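You operate a simulated robot arm through the tools that you are given. There is no shell and no other tool. Be economical: measure what you need, move in short steps, check, and stop when the job is done.

Carry out the task below with a simulated robot arm. There is one attempt and no reset: what you move stays moved.

JOB
Try tail four and the blue spacer on the no-go ring; push the spacer home in the go ring.
Fine: tail back where it lay. Set down upright: tail four.

Only the result counts: the job must be done as asked and must still hold three seconds after the hand-in. Knocking over, shifting, dropping, spilling or breaking anything else fails it.

ROBOT AND FRAMES
A 6-joint arm with a two-finger parallel gripper, fixed in place. Base frame: the origin is at the foot of the arm, x ahead of it, y to its left, z up; the work surface is at about z = 0. Units: mm, rad, N and s.
With the tool pointing down near the work surface it reaches from about 140 to 580 mm from the base axis. Its first joint turns from -1.152 to 1.152 rad. Payload 2.1 kg.
The tool frame sits at the grasp point between the pads (the TCP): z along the fingers, y along the line on which they close. The tips reach 30 mm beyond it. The gripper opens to 94 mm. The fingers are 28 mm wide and 10 mm thick; the gripper's body (50 by 96 mm) begins 55 mm behind the TCP.
Orientation is told as [roll, pitch, yaw] about the base's x, y, z axes, in that order, counted from this pose: with the fingers straight down and closing along the base's y, the tool's x points along the base's -x, its y along +y and its z along -z.

CONTROLS
- The arm moves only by the tool nudge_tool. Its argument "deltas" is a list of rows, each an object of numbers (a shift or turn left out is 0, a gripper value left out holds the last): "jaw": the finger opening in mm, from 0 to 94; "dx", "dy", "dz": the shift along the tool's x, y, z in mm; "wx", "wy", "wz": the turn, a rotation vector about the tool's x, y, z in rad. In form: [{"jaw": .., "dx": .., "dy": .., "dz": .., "wx": .., "wy": .., "wz": ..}, ...]. A call has 1 to 10 rows; each row shifts and turns the commanded pose from where the row before left it, along the tool's axes as they then stand. Rows are played at 5 a second. More than 50 mm and 0.15 rad between two rows, or a gripper value outside its range, and nothing of the call is played. Where a pose cannot be reached the arm comes as near as it can. A force on the tool above 40 N (or 10 N above the force at the start of the call, whichever is more), or a blocked arm, ends the call early, and 0.2 s more pass. The fingers move at their own pace (about 72 mm/s each) and stop on an object; they squeeze with about 22 N. The grip force told is the motor's: it shows also when the fingers shut on nothing. Time passes only in rows, and 0.2 s behind the last, so rows that do not move let the fingers close. It gives the time, the measured TCP pose, the force on the tool (base axes), the opening and the grip force at its end, in the units of the frame above (readings bear some noise), with the torque about the TCP (base axes, N m) and any sound that the robot's microphone picked up, and new pictures: "views" is both (left out), scene, wrist or none.
- Cameras (640 x 400 px; columns grow to the right, rows downward): "scene" is fixed at [77.7, -388.1, 474]; the picture's right is [0.55, -0.83, 0.00], its down [-0.57, -0.38, -0.73] and it looks along [0.61, 0.40, -0.69] (base axes); focal length 214 px, centre (320, 200). "wrist" rides on the gripper at [76, 14, -102] in the tool frame; the picture's right is [-0.18, 0.98, 0.00], its down [-0.75, -0.14, -0.64] and it looks along [-0.63, -0.12, 0.77] (tool axes); focal length 243 px, centre (320, 200).
- pixel_to_xyz(camera, pixels): there is no depth. For up to 12 entries [column, row, z] of the newest picture of that camera ("zoom" is the newest enlarged one), the place [x, y] in the base frame at which the ray of that pixel passes the height z, good to about 2 mm, but the place of the scene camera against the robot may be out by one fixed shift of up to 18 mm in any direction. No time passes.
- inspect(camera, box): a new picture of the part [left, top, right, bottom] of that camera's present view, enlarged. No time passes.
- hand_in(): hands the job in; it is judged then, once.

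Keep the steps short. Do not move on a guess: measure, check each grasp and each placing, and mend mistakes. In all there are 80 turns and 200 pictures (those below and enlarged ones count). Leave the gripper open and the arm clear of the work at the hand-in unless told otherwise, and finish with a single line.

The tools are called after ">>>" as a command line: name --argument value ..., lists and objects as JSON in quotes. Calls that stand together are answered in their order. nudge_tool: Moves the arm, as the interface text tells. Its arguments: {"type":"object","properties":{"deltas":{"type":"array"},"views":{"type":"string","enum":["both","scene","wrist","none"]}},"required":["deltas"]} The other tools are called the same way: pixel_to_xyz (camera, pixels) gives the place at which the rays of pixels pass given heights; inspect (camera, box) takes an enlarged picture of a part of a camera's view; hand_in () hands the job in.

At the start:

```text
time: 0.0
ee_pos: [362.2, 2.6, 278.8]
orientation: [0.0, 0.0, 0.001]
wrist_force: [-0.4, 0.4, -0.8]
torque: [0.0, 0.01, -0.03]
width: 94.0
finger_force: 0.0
```

scene: 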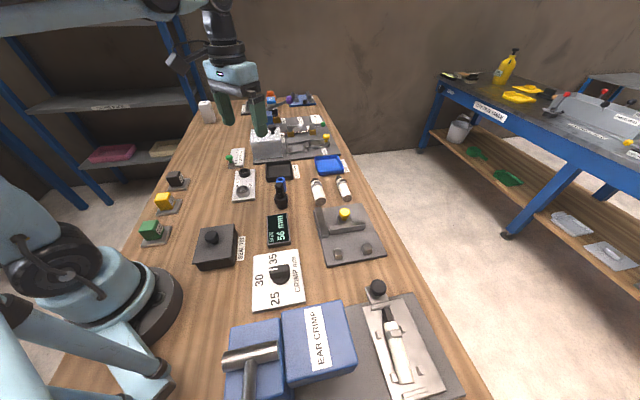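
wrist: 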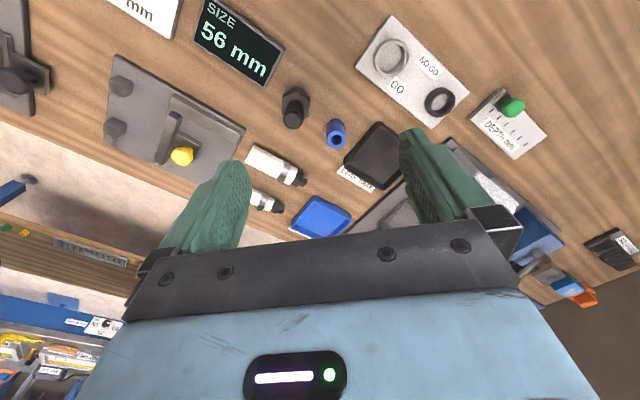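

I see many items on the bench. I'll enlarge the parts of both views around the ring gauge, the spacer and the tails to identify them.

>>> inspect --camera "scene" --box '[220, 140, 370, 234]'

>>> inspect --camera "wrist" --box '[220, 0, 560, 212]'

>>> inspect --camera "scene" --box '[190, 80, 350, 180]'

```text
4.26 times, centred on (295, 187) of scene
```

zoom: 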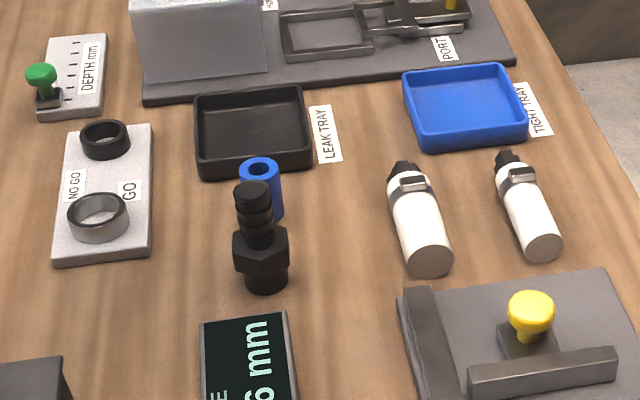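

```text
1.88 times, centred on (390, 106) of wrist
```

zoom: 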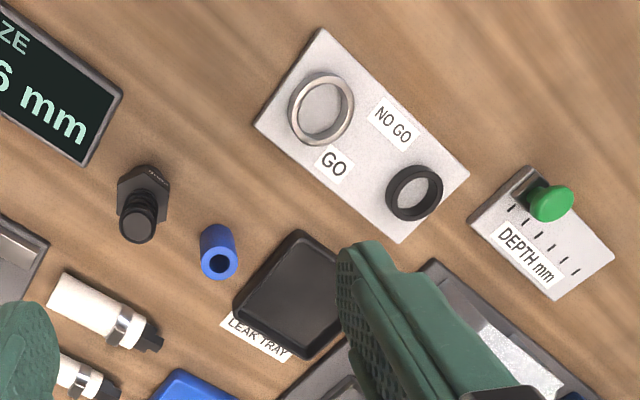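

```text
4.00 times, centred on (270, 130) of scene
```

zoom: 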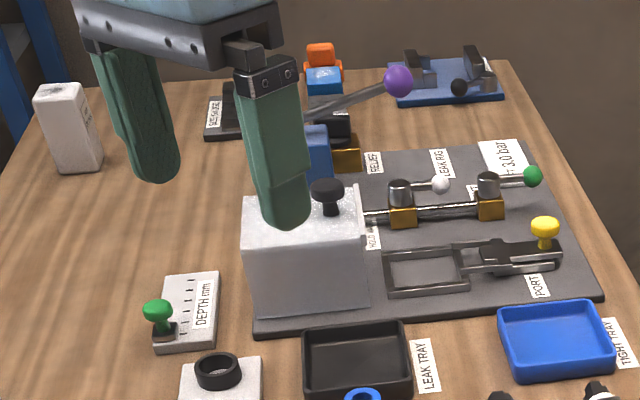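

I see the ring plate (GO silver, NO GO black), the blue spacer and the black barbed fitting. I'll measure them with the wrist camera.

>>> pixel_to_xyz --camera "wrist" --pixels '[[390, 57, 10], [440, 102, 10], [336, 140, 0], [336, 140, 30], [295, 118, 0], [295, 95, 20], [275, 165, 10], [265, 200, 10], [390, 15, 5], [469, 93, 5], [432, 128, 5], [356, 66, 5]]'

>>> pixel_to_xyz --camera "scene" --pixels '[[243, 191, 10], [245, 173, 10], [280, 207, 0], [281, 192, 0], [281, 180, 30], [279, 185, 50]]'

```text
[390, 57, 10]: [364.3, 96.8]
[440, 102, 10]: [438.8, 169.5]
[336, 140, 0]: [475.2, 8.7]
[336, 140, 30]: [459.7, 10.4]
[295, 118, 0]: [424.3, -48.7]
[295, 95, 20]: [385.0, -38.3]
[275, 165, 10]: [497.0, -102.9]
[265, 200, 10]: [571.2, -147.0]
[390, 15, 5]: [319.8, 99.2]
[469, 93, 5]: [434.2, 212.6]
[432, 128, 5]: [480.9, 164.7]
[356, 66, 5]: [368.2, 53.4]
```

```text
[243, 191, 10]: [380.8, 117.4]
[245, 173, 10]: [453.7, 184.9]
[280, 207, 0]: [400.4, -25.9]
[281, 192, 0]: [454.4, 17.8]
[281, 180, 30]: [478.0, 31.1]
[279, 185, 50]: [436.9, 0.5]
```

Next I move back and down for a closer look at the fitting, the spacer and the rings.

>>> nudge_tool --deltas '[{"dx": 35, "dz": 30}, {"dx": 35, "dz": 30}, {"dx": 30, "dz": 30}, {"dz": 30}, {}]' --views "wrist"

>>> inspect --camera "wrist" --box '[160, 0, 560, 250]'

```text
time: 1.2
ee_pos: [263.7, 0.8, 158.9]
orientation: [0.001, 0.002, 0.001]
wrist_force: [-0.4, -0.7, -1.0]
torque: [0.01, -0.02, -0.03]
width: 94.1
finger_force: 0.0
```

wrist: 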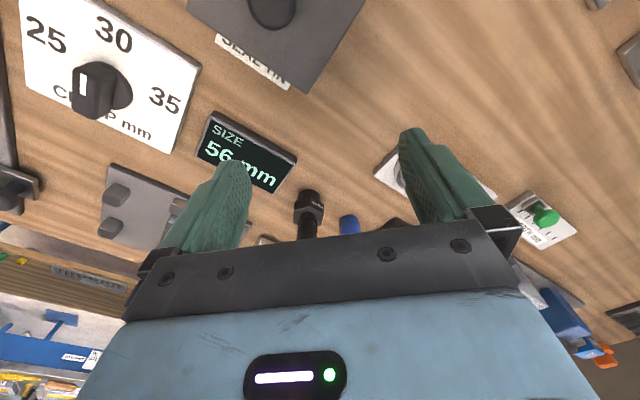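

```text
1.60 times, centred on (360, 125) of wrist
```

zoom: 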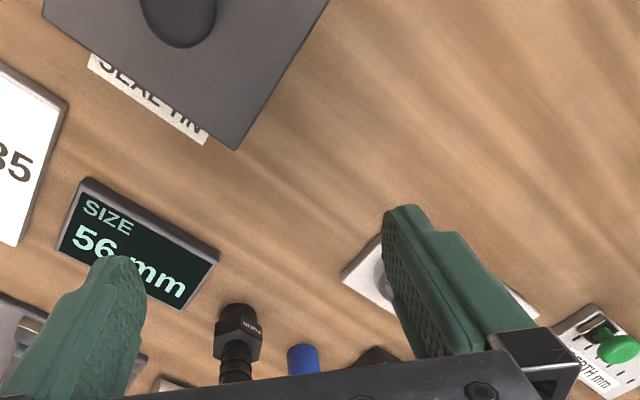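

The view now lands too near the base, because picture rows run away from it. I move forward at the same height so the fitting and spacer come into view.

>>> nudge_tool --deltas '[{"dx": -40, "dy": 0}, {"dx": -40}, {"dx": -40}, {}]' --views "wrist"

>>> inspect --camera "wrist" --box '[200, 0, 440, 150]'

>>> inspect --camera "wrist" --box '[60, 100, 300, 250]'

```text
time: 2.2
ee_pos: [384.0, 1.6, 158.8]
orientation: [0.0, 0.001, 0.0]
wrist_force: [-0.2, -0.7, -1.3]
torque: [0.01, 0.01, 0.02]
width: 93.8
finger_force: 0.1
```

wrist: 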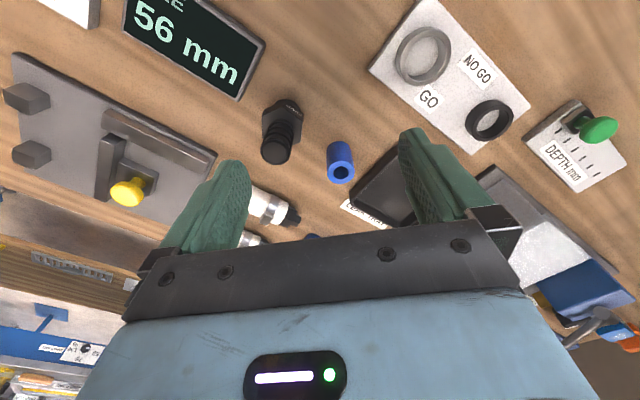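

```text
2.67 times, centred on (320, 75) of wrist
```

zoom: 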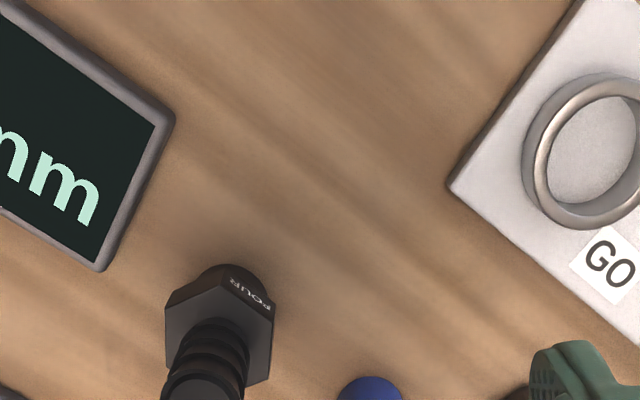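

```text
2.67 times, centred on (180, 175) of wrist
```

zoom: 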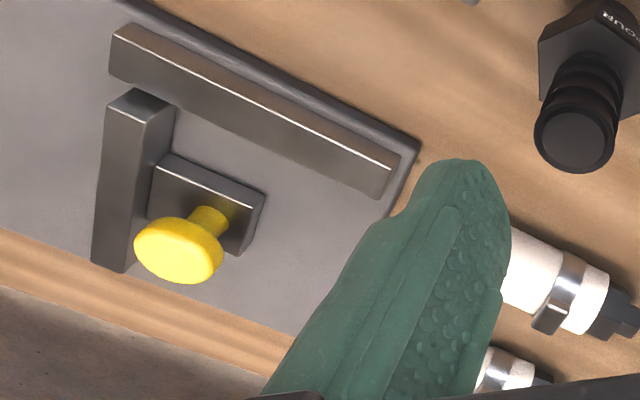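

The hex on the black fitting reads "FOUR" (zoom position about (255, 290)), so it is tail four, standing barb up. I step 90 mm left to get a second line of sight for heights and a close view of the rings.

>>> nudge_tool --deltas '[{"dy": 45}, {"dy": 45}, {}, {}]' --views "wrist"

>>> inspect --camera "wrist" --box '[260, 0, 500, 150]'

>>> inspect --camera "wrist" --box '[130, 60, 290, 160]'

```text
time: 3.2
ee_pos: [383.0, 92.6, 158.8]
orientation: [0.0, 0.0, 0.0]
wrist_force: [0.9, 0.0, -0.1]
torque: [0.0, -0.02, 0.02]
width: 94.2
finger_force: 0.0
```

wrist: 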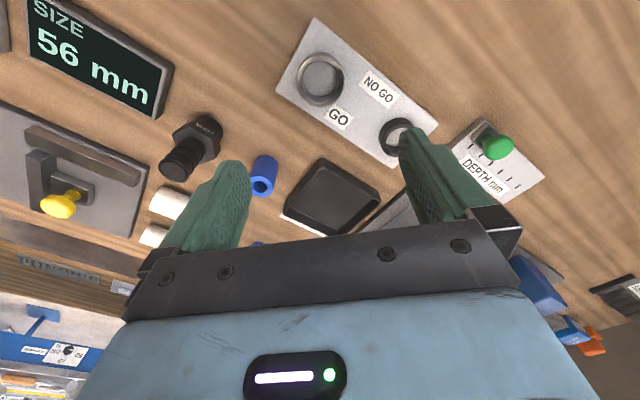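

```text
2.67 times, centred on (380, 75) of wrist
```

zoom: 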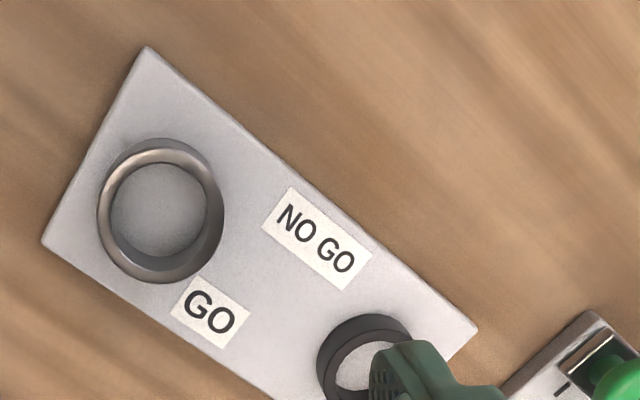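

```text
4.00 times, centred on (210, 110) of wrist
```

zoom: 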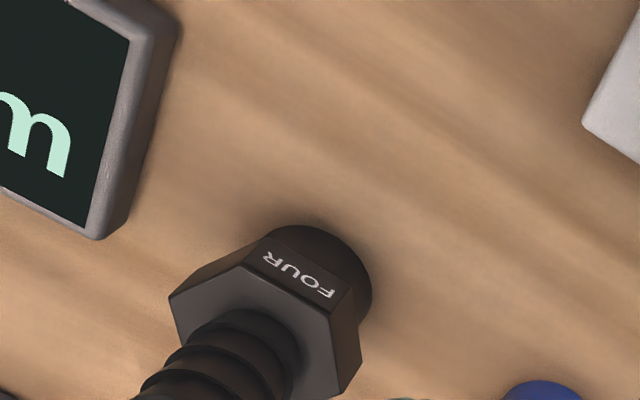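

"FOUR" is confirmed. I estimate the tail's top at about (398, −39, 81), its hex about 38 mm across flats at z≈36, and the spacer's top at about (455, 12, 40). Next I measure the ring diameters and what surrounds them in the current view.

>>> inspect --camera "wrist" --box '[280, 30, 440, 130]'

>>> pixel_to_xyz --camera "wrist" --pixels '[[313, 17, 8], [439, 123, 8], [275, 92, 8], [391, 169, 8], [145, 205, 10], [176, 66, 15], [262, 186, 40], [223, 132.5, 2], [205, 144.5, 2]]'

```text
4.00 times, centred on (360, 80) of wrist
```

zoom: 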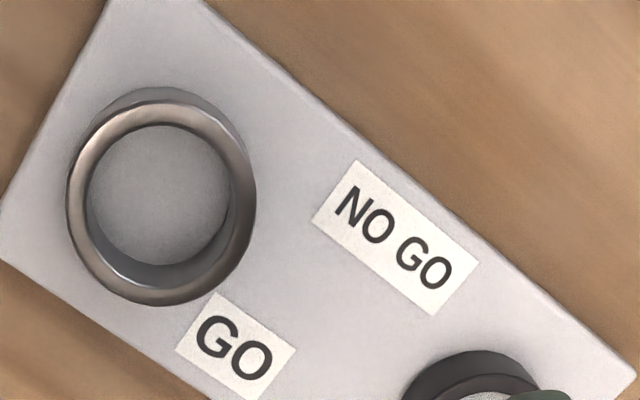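

```text
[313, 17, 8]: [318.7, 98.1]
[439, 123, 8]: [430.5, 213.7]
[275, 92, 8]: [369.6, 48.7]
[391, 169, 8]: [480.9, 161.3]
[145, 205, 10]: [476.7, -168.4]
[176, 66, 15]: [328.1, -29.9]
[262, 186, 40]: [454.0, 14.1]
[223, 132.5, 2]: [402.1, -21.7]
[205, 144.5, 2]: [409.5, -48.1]
```

I measure the GO ring's inner and outer edges at trial heights.

>>> pixel_to_xyz --camera "zoom" --pixels '[[88, 198, 20], [233, 205, 20], [160, 125, 20], [155, 290, 20], [66, 203, 20], [247, 200, 20], [160, 101, 20], [150, 305, 20], [105, 135, 8], [255, 190, 8], [150, 87, 8], [410, 400, 20]]'

```text
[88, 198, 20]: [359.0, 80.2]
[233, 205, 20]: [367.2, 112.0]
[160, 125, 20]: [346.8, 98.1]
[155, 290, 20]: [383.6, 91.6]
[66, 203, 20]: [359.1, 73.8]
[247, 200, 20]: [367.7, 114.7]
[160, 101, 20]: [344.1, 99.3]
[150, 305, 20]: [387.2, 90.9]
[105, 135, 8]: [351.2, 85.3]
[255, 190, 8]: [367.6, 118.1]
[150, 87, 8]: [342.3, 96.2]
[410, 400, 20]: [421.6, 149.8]
```

Before grasping tail four I check the clearance to the display's near corner at (158, 118) and to the white hoses.

>>> pixel_to_xyz --camera "wrist" --pixels '[[158, 118, 15], [173, 68, 15], [152, 190, 25], [178, 185, 25], [146, 165, 8]]'

```text
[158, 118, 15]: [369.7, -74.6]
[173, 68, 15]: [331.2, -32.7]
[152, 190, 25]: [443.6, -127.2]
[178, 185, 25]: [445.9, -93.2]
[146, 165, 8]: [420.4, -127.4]
```

The display corner at (370, −75) is close. I'll close along the 133° direction, on the hex flats and parallel to the display edge. I go above the tail at the present height, turn +43° and narrow the jaw to 64.

>>> nudge_tool --deltas '[{"dx": -5, "dy": -44}, {"dx": -5, "dy": -44}, {"dx": -5.5, "dy": -43.6}, {"wz": -0.15}, {"wz": -0.15}, {"wz": -0.15}, {"wz": -0.15}, {"wz": -0.15}, {}]' --views "both"

>>> inspect --camera "wrist" --box '[220, 80, 420, 205]'

```text
time: 5.2
ee_pos: [398.2, -39.7, 159.6]
orientation: [0.001, 0.001, 0.752]
wrist_force: [-0.4, -0.5, 1.0]
torque: [0.03, 0.01, 0.01]
width: 94.2
finger_force: 0.1
```

scene: 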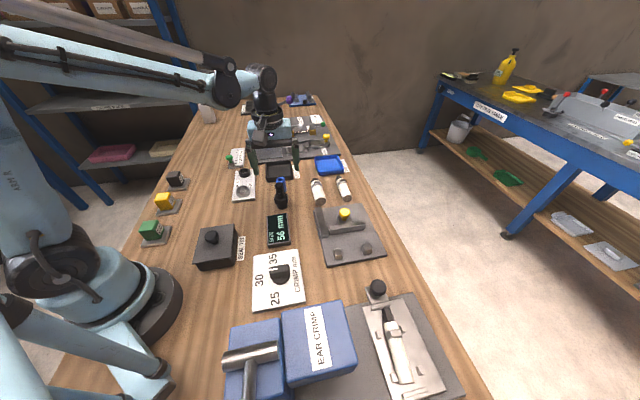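
wrist: 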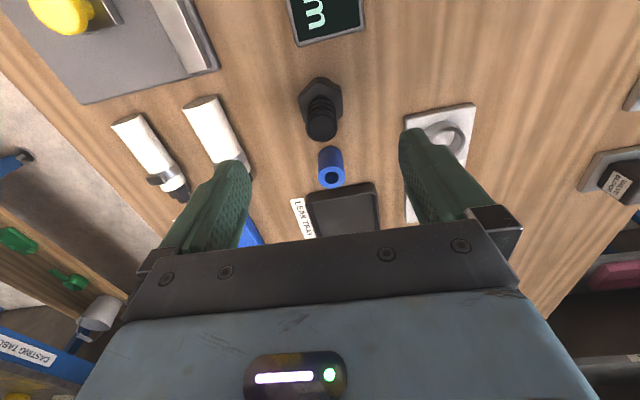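

```text
3.20 times, centred on (320, 142) of wrist
```

zoom: 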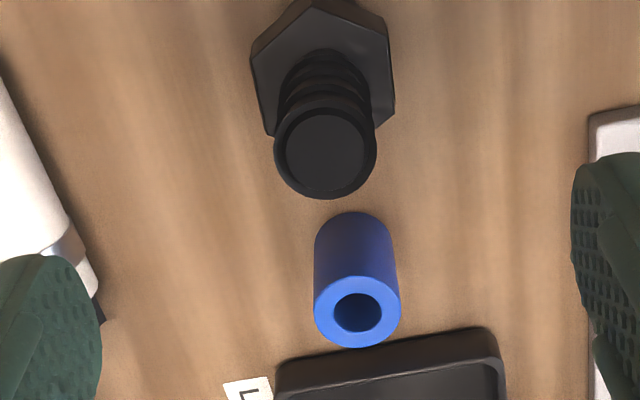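

The tail is centred between the fingers to within 1 mm (top at zoom (325, 152)), and its hex flats are parallel to the pads. I lower to z≈42 with the jaw at 66.

>>> nudge_tool --deltas '[{"jaw": 66}, {"dz": 25}, {"dz": 25}, {"dz": 25}, {"dz": 22}, {"dz": 20}, {}]' --views "wrist"

```text
time: 6.8
ee_pos: [398.6, -39.7, 43.4]
orientation: [-0.001, 0.0, 0.752]
wrist_force: [0.8, 1.3, 1.0]
torque: [0.02, 0.0, 0.01]
width: 66.2
finger_force: 0.1
```

wrist: 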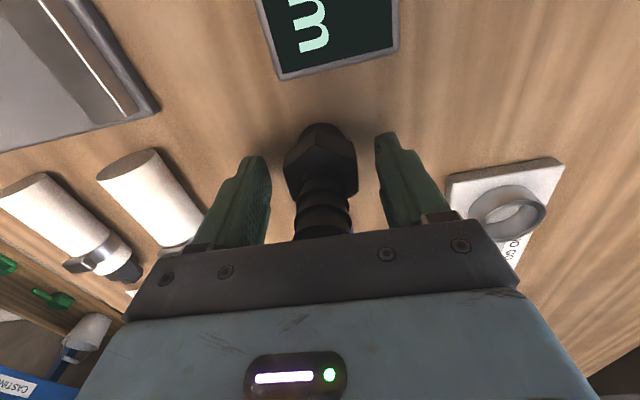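

The fingers straddle the hex. I close the jaw.

>>> nudge_tool --deltas '[{"jaw": 45}, {"jaw": 30}, {}, {}]' --views "wrist"

>>> inspect --camera "wrist" --box '[220, 90, 420, 215]'

```text
time: 7.8
ee_pos: [399.4, -37.8, 43.8]
orientation: [0.0, 0.0, 0.75]
wrist_force: [-1.1, 0.1, 32.9]
torque: [-0.18, 0.19, -0.02]
width: 39.1
finger_force: 8.3
```

wrist: 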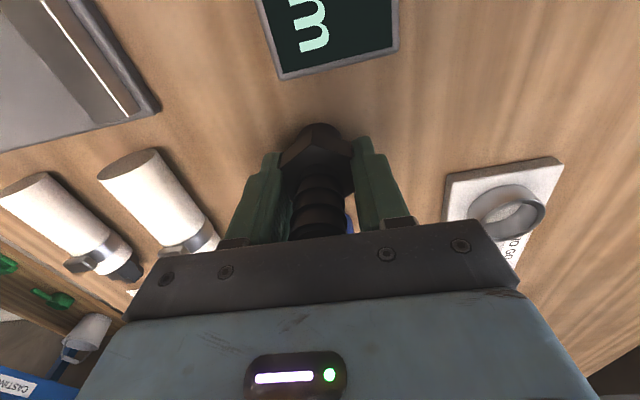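

```text
3.20 times, centred on (320, 152) of wrist
```

zoom: 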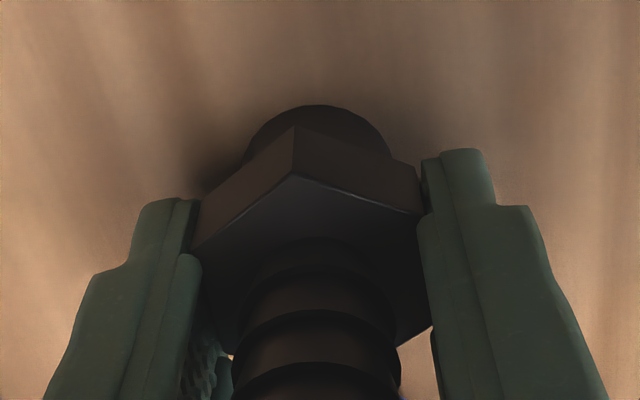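

The width is 39.1, so the tail is held, but there is an upward force of 33 N. I wait briefly to see whether it settles.

>>> nudge_tool --deltas '[{}, {}]' --views "none"

```text
time: 8.4
ee_pos: [399.6, -39.0, 43.8]
orientation: [0.001, 0.0, 0.751]
wrist_force: [-2.9, -0.9, 43.7]
torque: [-0.37, 0.4, 0.02]
width: 39.1
finger_force: 7.8
```

The force keeps rising, so the fingers are pushing down. I ease up 2 mm and read it again.

>>> nudge_tool --deltas '[{"dz": -1}, {"dz": -1}, {}]' --views "none"

```text
time: 9.2
ee_pos: [398.6, -38.5, 43.9]
orientation: [0.0, -0.001, 0.749]
wrist_force: [3.6, 3.3, 21.9]
torque: [-0.16, 0.08, 0.0]
width: 39.3
finger_force: 8.0
```

>>> nudge_tool --deltas '[{"dz": -2}, {"dz": -2}, {"dz": -2}, {}]' --views "wrist"

>>> inspect --camera "wrist" --box '[220, 90, 420, 215]'

```text
time: 10.2
ee_pos: [396.3, -39.1, 49.4]
orientation: [0.001, -0.001, 0.75]
wrist_force: [0.5, 0.3, -0.6]
torque: [0.0, 0.01, 0.03]
width: 37.9
finger_force: 21.9
```

wrist: 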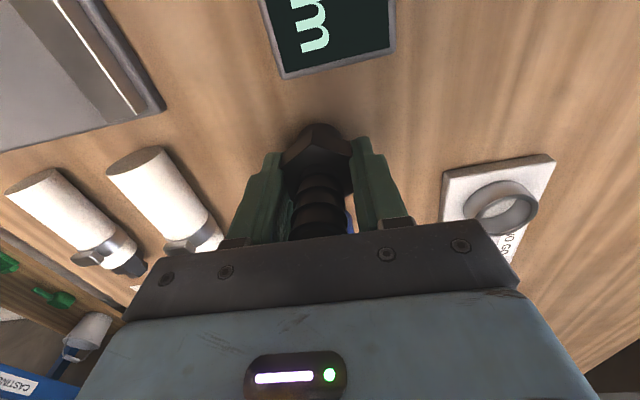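

```text
3.20 times, centred on (320, 152) of wrist
```

zoom: 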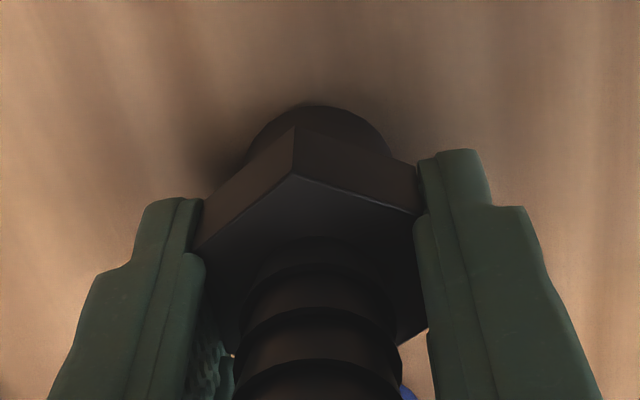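

The tail is now held cleanly at 37.9 mm with 22 N, and it has lifted about 5 mm. When it stood on the table the TCP was at about (398.7, −39.3, 43.8). I raise it and carry it over to the no-go ring near (436, 166).

>>> nudge_tool --deltas '[{"dz": -25}, {"dz": -25}, {"dz": -20}, {"dx": -34, "dy": 24.6}, {"dx": -34, "dy": 24.6}, {"dx": -34, "dy": 24.6}, {"dx": -33.4, "dy": 24.6}, {"dx": -20}, {}]' --views "both"

>>> inspect --camera "wrist" --box '[220, 60, 500, 235]'

```text
time: 12.2
ee_pos: [445.2, 137.2, 120.3]
orientation: [0.0, 0.0, 0.752]
wrist_force: [0.9, 0.0, -1.6]
torque: [0.0, 0.0, 0.0]
width: 37.8
finger_force: 22.6
```

scene: 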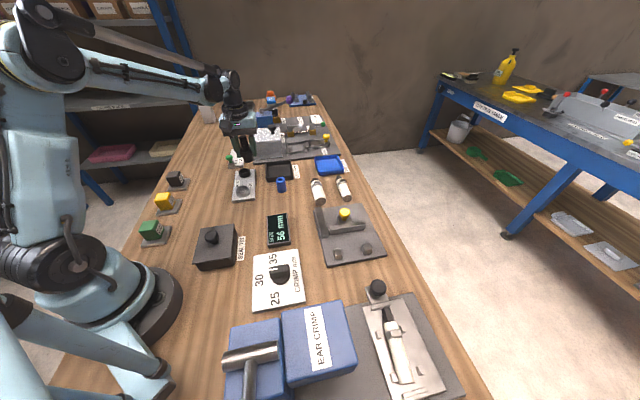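
wrist: 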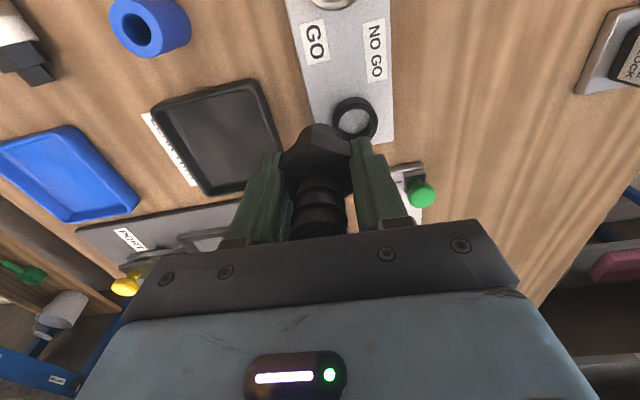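

```text
2.29 times, centred on (360, 148) of wrist
```

zoom: 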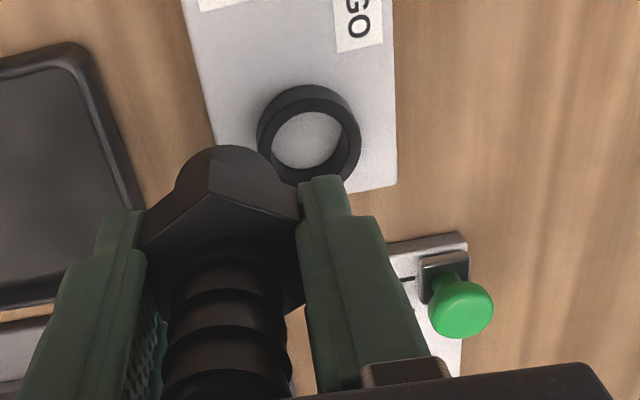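

The no-go ring is clear at zoom (308, 135). I measure its edges at several heights.

>>> pixel_to_xyz --camera "zoom" --pixels '[[271, 141, 20], [343, 138, 20], [309, 108, 20], [304, 172, 20], [258, 148, 20], [361, 142, 20], [258, 118, 8], [352, 110, 8], [306, 84, 8], [312, 97, 20], [312, 97, 26], [398, 184, 8]]'

```text
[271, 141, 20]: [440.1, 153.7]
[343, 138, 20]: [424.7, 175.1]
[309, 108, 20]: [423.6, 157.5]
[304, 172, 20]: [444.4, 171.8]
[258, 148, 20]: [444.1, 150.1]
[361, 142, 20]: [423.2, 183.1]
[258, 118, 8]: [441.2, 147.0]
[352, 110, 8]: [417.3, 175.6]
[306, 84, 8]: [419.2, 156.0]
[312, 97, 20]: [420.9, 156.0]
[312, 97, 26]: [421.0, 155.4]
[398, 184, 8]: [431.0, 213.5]
```

The averaged no-go centre is about (433.5, 165.5), inner diameter about 26 and rim top near z≈20. I move over it and descend to TCP 80, which puts the tail's bottom at about 36.

>>> nudge_tool --deltas '[{"dx": -5.3, "dy": 14.4}, {"dx": -5.4, "dy": 14.3}, {"dz": 20}, {"dz": 20}, {}]' --views "both"

>>> inspect --camera "wrist" --box '[220, 80, 420, 205]'

>>> inspect --camera "scene" --box '[200, 120, 328, 200]'

```text
time: 13.4
ee_pos: [435.7, 168.0, 79.9]
orientation: [0.0, 0.0, 0.75]
wrist_force: [-1.3, 0.5, -0.8]
torque: [0.02, 0.0, 0.03]
width: 37.7
finger_force: 21.9
```

scene: 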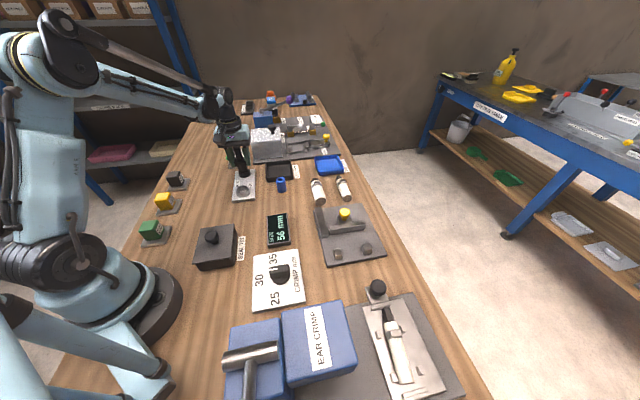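
wrist: 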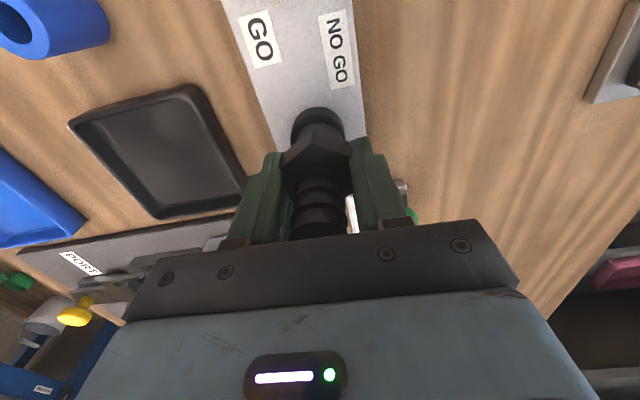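

```text
3.20 times, centred on (320, 142) of wrist
```

zoom: 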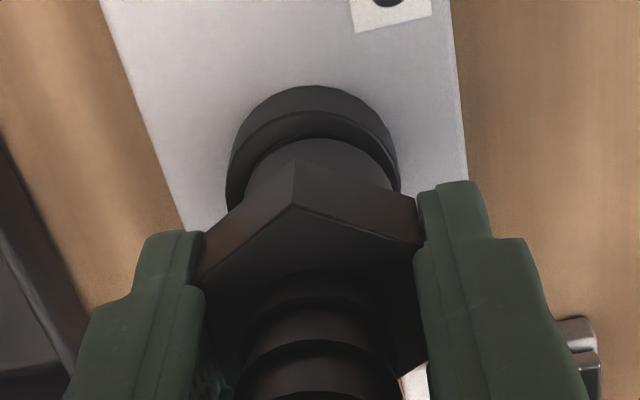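

```text
5.00 times, centred on (264, 160) of scene
```

zoom: 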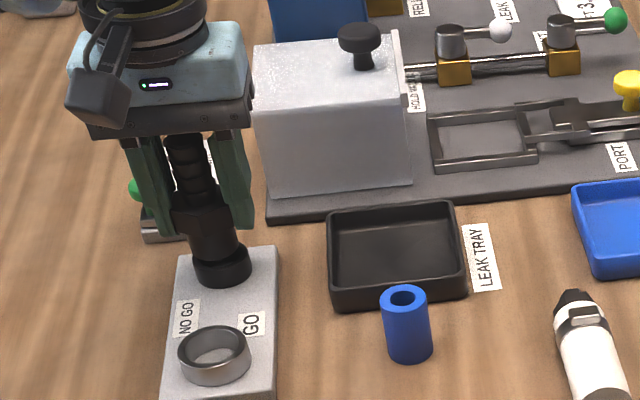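

I'm at (435.7, 168.0), about 3 mm beyond the centre along tool −x. I correct that, then lower in small steps until contact.

>>> nudge_tool --deltas '[{"dx": 3.0, "dy": -0.3}, {"dz": 4}, {"dz": 4}, {}]' --views "wrist"

>>> inspect --camera "wrist" --box '[220, 80, 420, 205]'

```text
time: 14.4
ee_pos: [431.9, 164.6, 72.5]
orientation: [-0.001, -0.001, 0.751]
wrist_force: [-0.4, 0.5, 25.2]
torque: [-0.29, 0.23, -0.02]
width: 37.7
finger_force: 22.1
```

wrist: 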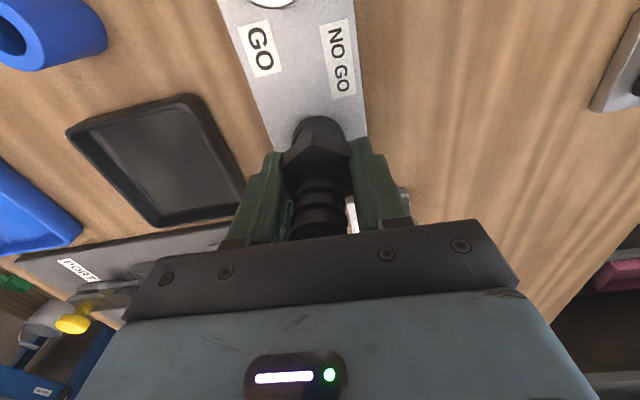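

```text
3.20 times, centred on (320, 142) of wrist
```

zoom: 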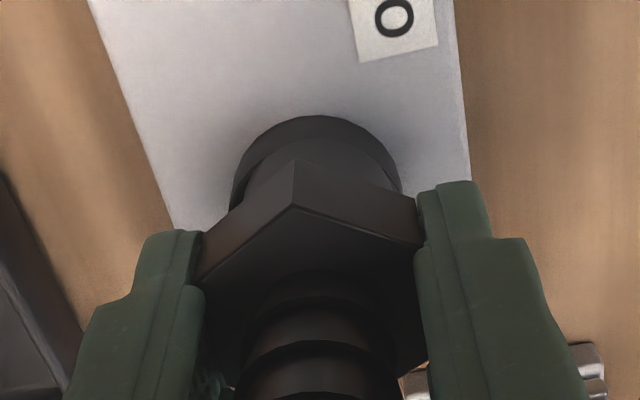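

The tail stopped on the no-go rim at TCP 72.5 with 25 N, so its bottom sits at z≈28.7, centred on the ring. It doesn't go in, which is the right result. I lift and carry it back.

>>> nudge_tool --deltas '[{"dz": -8}, {"dz": -20}, {"dz": -22}, {"dx": 34, "dy": -25}, {"dx": 34, "dy": -25}, {"dx": 34, "dy": -25}, {"dx": 32, "dy": -25}, {"dx": 30, "dy": -25}, {}]' --views "none"

```text
time: 16.4
ee_pos: [396.7, -38.3, 119.5]
orientation: [0.0, -0.001, 0.75]
wrist_force: [0.4, 0.1, -1.0]
torque: [0.01, -0.02, 0.03]
width: 37.7
finger_force: 21.8
```

I restore the exact pick-up position (dx −0.9, dy −1.8), which matches the measured target, and lower to just above the table.

>>> nudge_tool --deltas '[{"dx": -0.9, "dy": -1.8}, {"dz": 25}, {"dz": 25}, {"dz": 20}, {}]' --views "wrist"

```text
time: 17.6
ee_pos: [398.8, -40.2, 53.1]
orientation: [0.001, -0.002, 0.75]
wrist_force: [0.6, -0.4, -1.1]
torque: [0.04, 0.0, 0.0]
width: 37.9
finger_force: 22.0
```

wrist: 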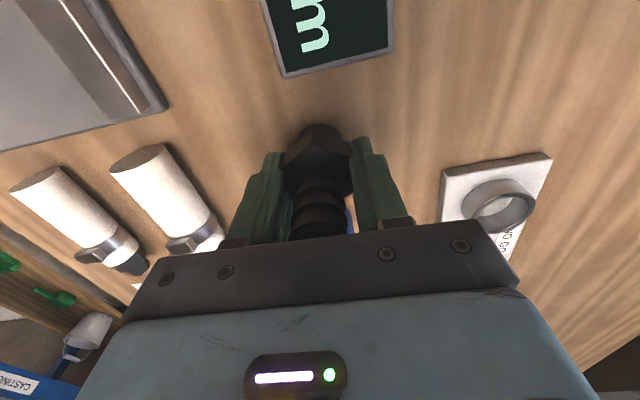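

>>> nudge_tool --deltas '[{"dz": 4}, {"dz": 3}, {"dz": 1.5}, {}]' --views "none"

```text
time: 18.6
ee_pos: [397.6, -40.1, 45.0]
orientation: [0.001, 0.0, 0.751]
wrist_force: [1.4, 0.7, 33.1]
torque: [-0.31, 0.27, 0.01]
width: 37.7
finger_force: 21.9
```

The tail has touched the table (33 N). I ease off 0.6 mm, then open the jaw gently.

>>> nudge_tool --deltas '[{"dz": -0.6}, {"jaw": 42}, {"jaw": 50}, {"jaw": 66}, {}]' --views "wrist"

>>> inspect --camera "wrist" --box '[220, 90, 420, 215]'

```text
time: 19.8
ee_pos: [398.1, -38.5, 43.8]
orientation: [0.0, -0.001, 0.751]
wrist_force: [0.5, 0.2, -0.4]
torque: [0.01, -0.01, 0.01]
width: 66.1
finger_force: 0.0
```

wrist: 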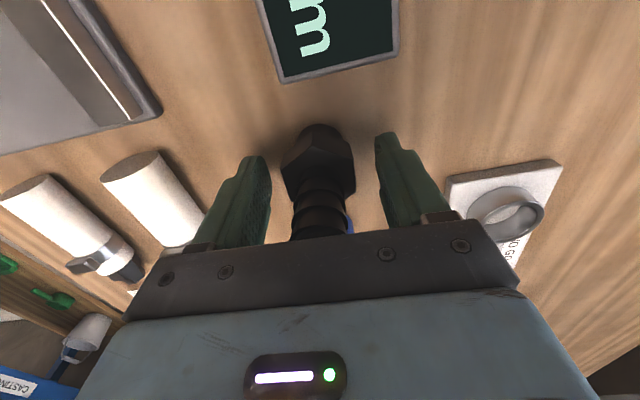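

```text
3.20 times, centred on (320, 152) of wrist
```

zoom: 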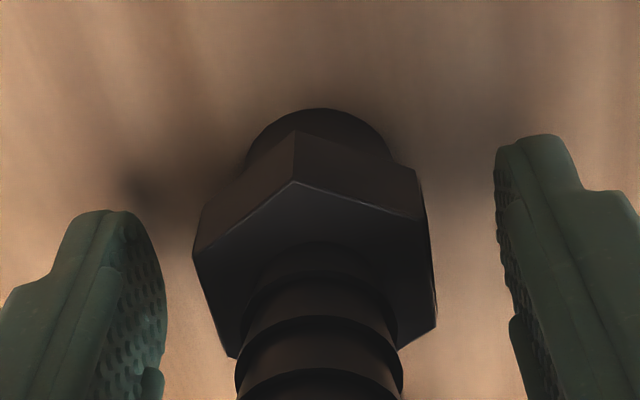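

Tail four stands upright, within about 1 mm of where it began. I raise clear of it and move above the blue spacer at about (455, 12).

>>> nudge_tool --deltas '[{"dz": -20}, {"dz": -25}, {"dz": -25}, {"dz": -25}, {"dz": -20}, {"dx": -38, "dy": -0.5}, {"dx": -38, "dy": -0.5}, {}]' --views "both"

>>> inspect --camera "wrist" --box '[220, 60, 420, 185]'

>>> inspect --camera "scene" --box '[220, 140, 348, 220]'

```text
time: 21.6
ee_pos: [453.9, 11.7, 160.7]
orientation: [-0.002, 0.0, 0.751]
wrist_force: [-0.3, -0.3, -0.6]
torque: [0.0, 0.0, 0.0]
width: 65.9
finger_force: 0.0
```

scene: 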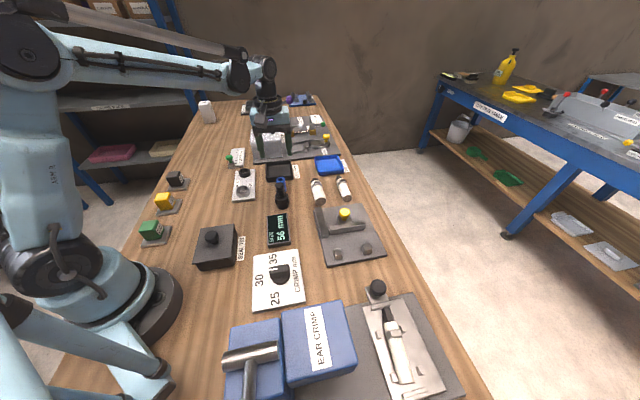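
wrist: 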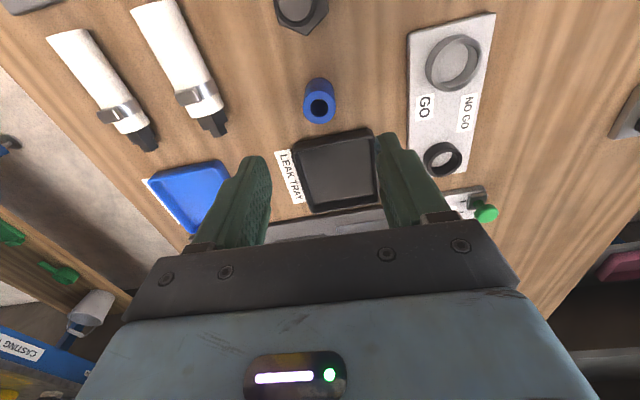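

```text
3.20 times, centred on (320, 122) of wrist
```

zoom: 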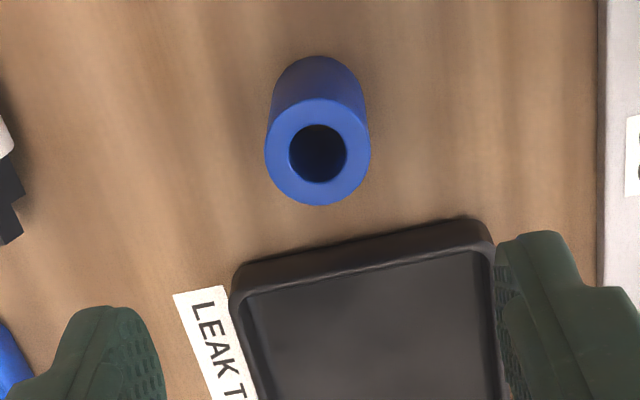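

```text
5.00 times, centred on (284, 180) of scene
```

zoom: 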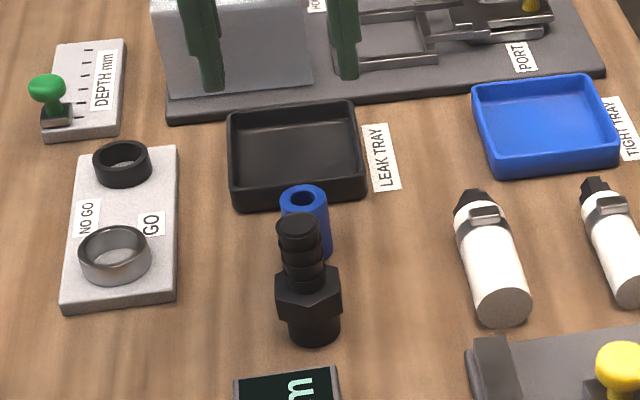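

The spacer's top centre is at zoom (317, 151), 30 mm across, and offset (+0.6, −1.3) from the tool axis. I correct that and lower to TCP≈55, so only its top 16 mm is gripped and the tips stay clear of the ring rim (z≈29) once it is home.

>>> nudge_tool --deltas '[{"jaw": 54, "dx": 0.6, "dy": -1.3}, {"dz": 25}, {"dz": 25}, {"dz": 25}, {"dz": 20}, {"dz": 11}, {}]' --views "wrist"

>>> inspect --camera "wrist" --box '[220, 90, 420, 215]'

```text
time: 23.2
ee_pos: [453.8, 9.0, 53.8]
orientation: [0.002, 0.0, 0.751]
wrist_force: [0.1, -1.1, -0.6]
torque: [-0.01, 0.0, 0.01]
width: 53.8
finger_force: 0.0
```

wrist: 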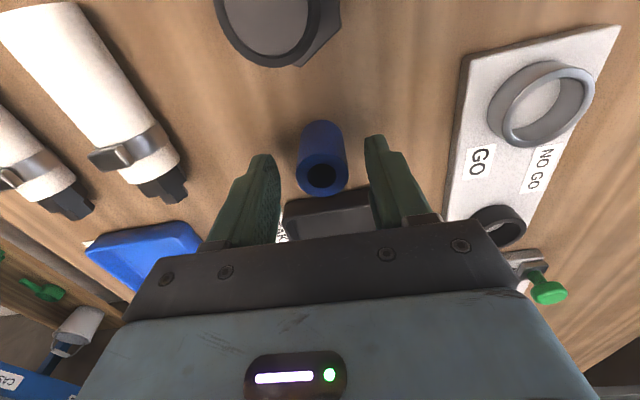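

```text
3.20 times, centred on (320, 152) of wrist
```

zoom: 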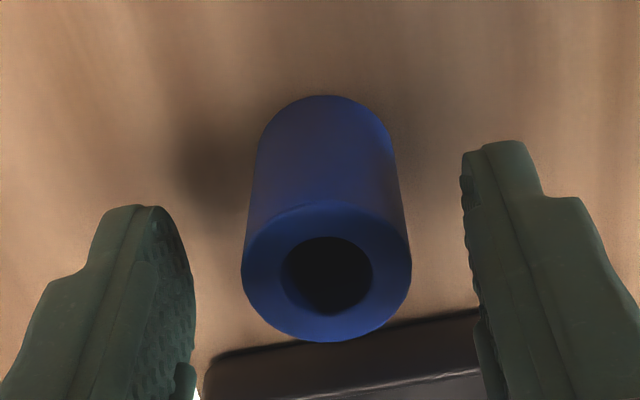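

It is centred to within 1 mm. I close the jaw on the spacer.

>>> nudge_tool --deltas '[{"jaw": 36}, {"jaw": 22}, {}, {}]' --views "none"

```text
time: 24.2
ee_pos: [454.5, 10.9, 53.7]
orientation: [0.001, 0.001, 0.75]
wrist_force: [-0.5, 0.8, 0.5]
torque: [0.03, -0.02, -0.01]
width: 27.2
finger_force: 21.9
```

The spacer is held at 27.2 mm with 22 N. I lift it and carry it to the no-go ring.

>>> nudge_tool --deltas '[{"dz": -15}, {"dz": -25}, {"dz": -25}, {"dx": -22, "dy": 32}, {"dx": -22, "dy": 32}, {"dx": -22, "dy": 32}, {"dx": -12, "dy": 31.7}, {}]' --views "wrist"

>>> inspect --camera "wrist" --box '[220, 70, 420, 195]'

```text
time: 26.0
ee_pos: [424.3, 156.6, 120.7]
orientation: [-0.001, 0.0, 0.751]
wrist_force: [-0.6, 0.1, 0.0]
torque: [-0.04, -0.03, 0.0]
width: 27.2
finger_force: 22.1
```

wrist: 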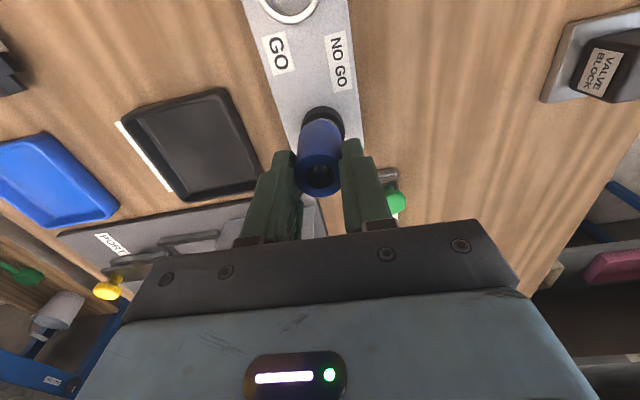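

```text
3.20 times, centred on (320, 132) of wrist
```

zoom: 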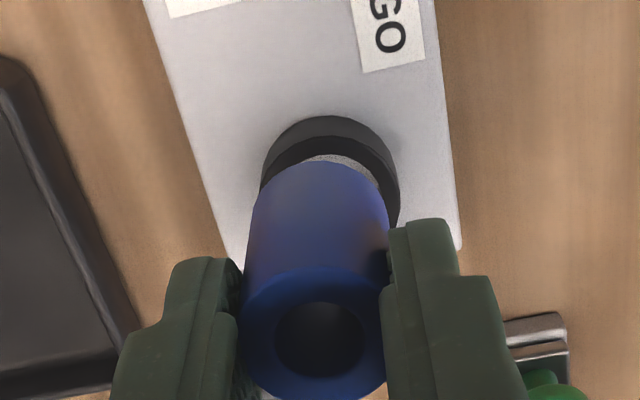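

10 mm remain along tool −x. I finish the move and lower to TCP≈88, where contact is expected at about 82.

>>> nudge_tool --deltas '[{"dx": -10.2, "dy": 0.4}, {"dz": 16}, {"dz": 15}, {}]' --views "wrist"

>>> inspect --camera "wrist" --box '[220, 70, 420, 195]'

```text
time: 27.0
ee_pos: [432.2, 163.7, 87.3]
orientation: [0.0, -0.001, 0.75]
wrist_force: [0.3, -0.4, -0.8]
torque: [0.02, 0.03, 0.01]
width: 27.0
finger_force: 22.1
```

wrist: 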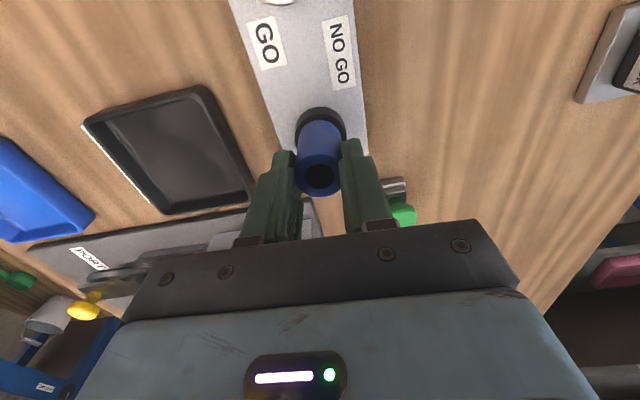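

```text
3.20 times, centred on (320, 132) of wrist
```

zoom: 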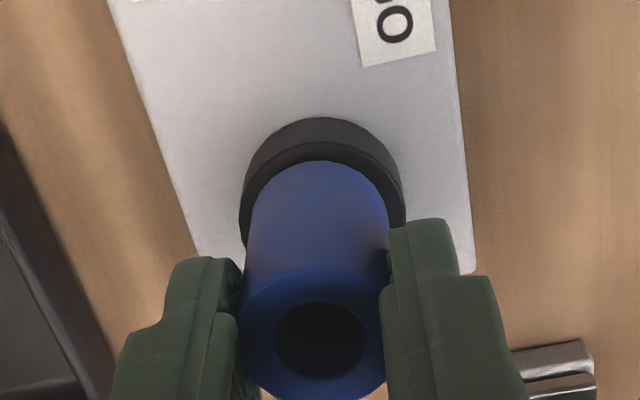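

It looks concentric within about 1 mm (ring at zoom x≈322, spacer at 318). I shift +0.7 and lower to contact.

>>> nudge_tool --deltas '[{"dy": 0.7}, {"dz": 2}, {"dz": 2}, {"dz": 1}, {"dz": 1}, {}]' --views "wrist"

>>> inspect --camera "wrist" --box '[220, 70, 420, 195]'

```text
time: 28.4
ee_pos: [432.8, 166.3, 81.4]
orientation: [-0.001, 0.002, 0.75]
wrist_force: [0.6, -3.0, 16.8]
torque: [-0.18, 0.16, 0.04]
width: 27.3
finger_force: 21.9
```

wrist: 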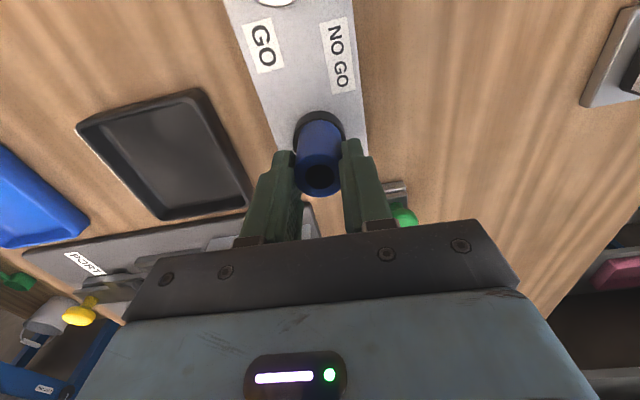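

```text
3.20 times, centred on (320, 132) of wrist
```

zoom: 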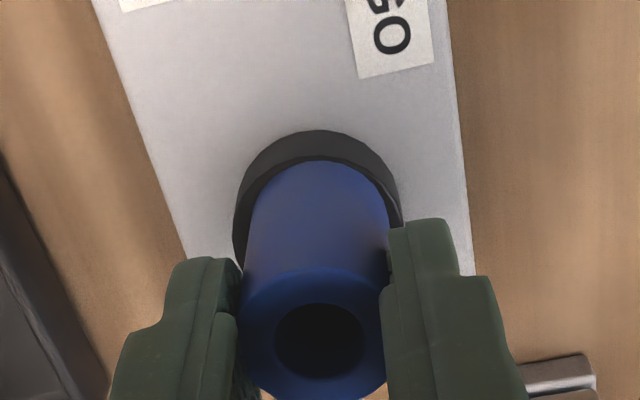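

The spacer is stopped on the no-go rim at TCP≈81.6 with 17 N, so it won't enter. I lift it and go to the GO ring at about (362.4, 95.5).

>>> nudge_tool --deltas '[{"dz": -6}, {"dz": -14}, {"dx": 33, "dy": -1}, {"dx": 33, "dy": -1}, {"dx": 31.9, "dy": -1.8}, {}]' --views "wrist"

>>> inspect --camera "wrist" --box '[220, 70, 420, 195]'

```text
time: 29.8
ee_pos: [362.2, 95.1, 102.8]
orientation: [0.0, 0.0, 0.752]
wrist_force: [-0.1, 0.0, -0.7]
torque: [0.02, -0.04, 0.03]
width: 27.2
finger_force: 22.2
```

wrist: 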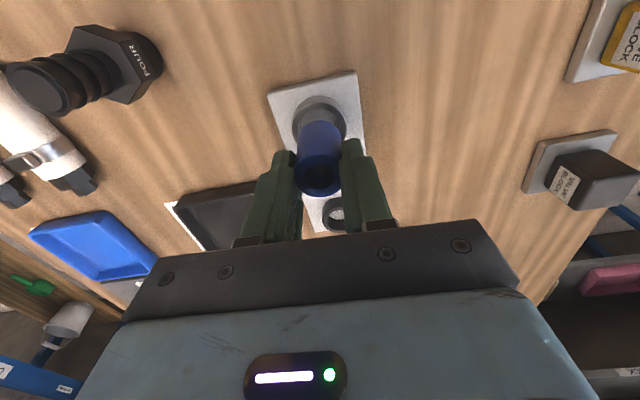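

```text
3.20 times, centred on (320, 132) of wrist
```

zoom: 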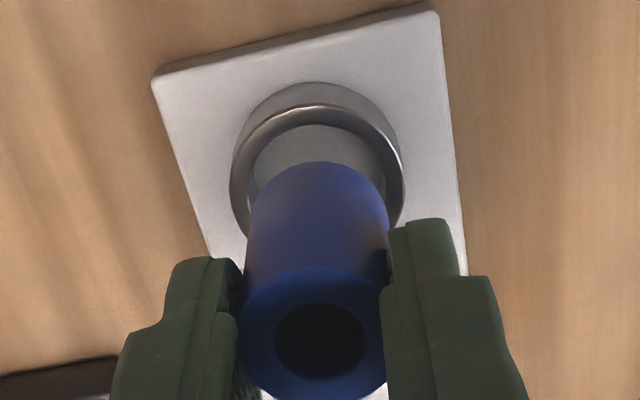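

It is nearly lined up over the GO ring. I lower to TCP≈86, just above the rim, and check again.

>>> nudge_tool --deltas '[{"dz": 9}, {"dz": 7}, {}]' --views "wrist"

>>> inspect --camera "wrist" --box '[270, 90, 370, 153]'

>>> inspect --camera "wrist" --box '[220, 70, 420, 195]'

```text
time: 30.6
ee_pos: [364.4, 95.6, 86.4]
orientation: [-0.001, 0.0, 0.75]
wrist_force: [-0.4, -0.2, -0.1]
torque: [-0.03, -0.01, -0.03]
width: 27.1
finger_force: 22.2
```

wrist: 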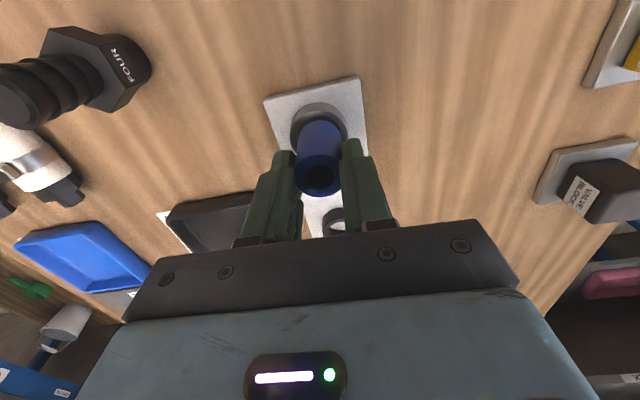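

```text
6.35 times, centred on (320, 122) of wrist
```

zoom: 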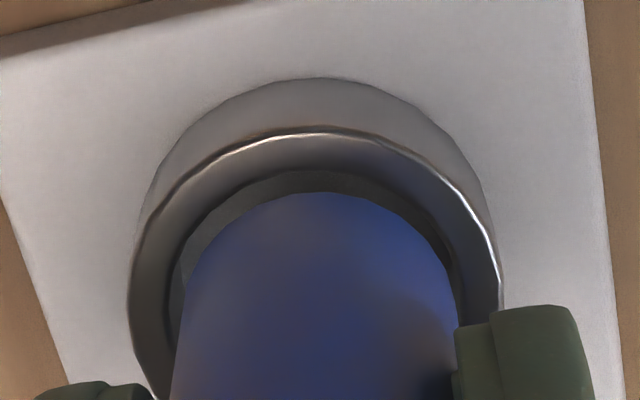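

```text
3.20 times, centred on (320, 132) of wrist
```

zoom: 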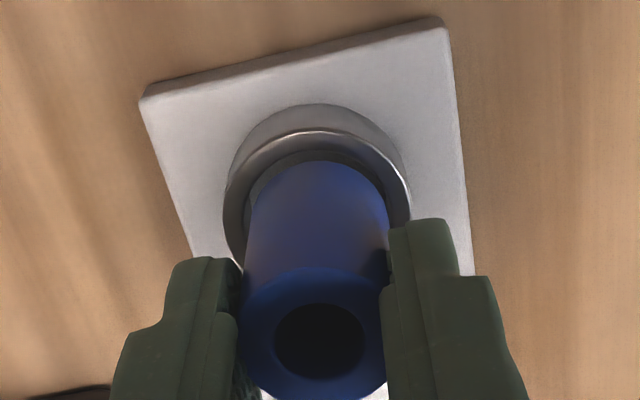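

The rim is centred at x≈316 and the spacer at about 321 in the zoom, roughly 0.5 mm off, with about 1 mm of gap at the back. I shift −0.5 and lower into the GO ring.

>>> nudge_tool --deltas '[{"dy": -0.5}, {"dz": 2}, {"dz": 2}, {"dz": 2}, {"dz": 2}, {}]' --views "wrist"

>>> inspect --camera "wrist" --box '[270, 90, 370, 153]'

```text
time: 32.0
ee_pos: [362.3, 94.6, 77.3]
orientation: [0.0, 0.0, 0.75]
wrist_force: [0.5, 0.5, -0.8]
torque: [0.04, 0.01, -0.02]
width: 27.3
finger_force: 22.1
```

wrist: 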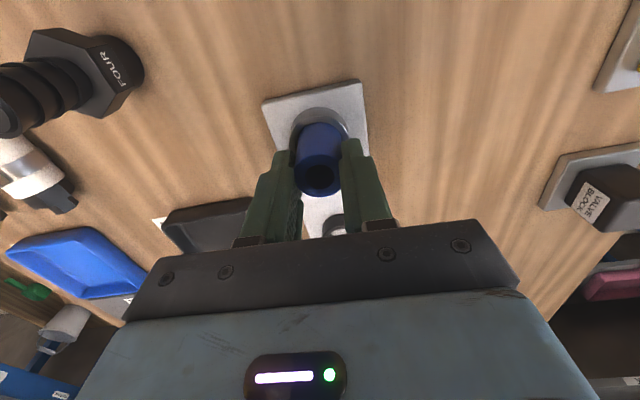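

```text
6.35 times, centred on (320, 122) of wrist
```

zoom: 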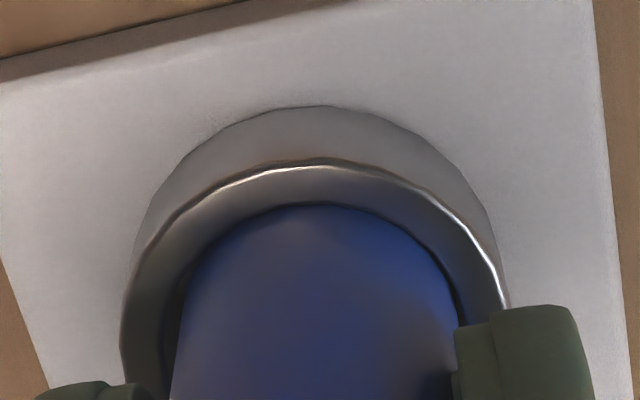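

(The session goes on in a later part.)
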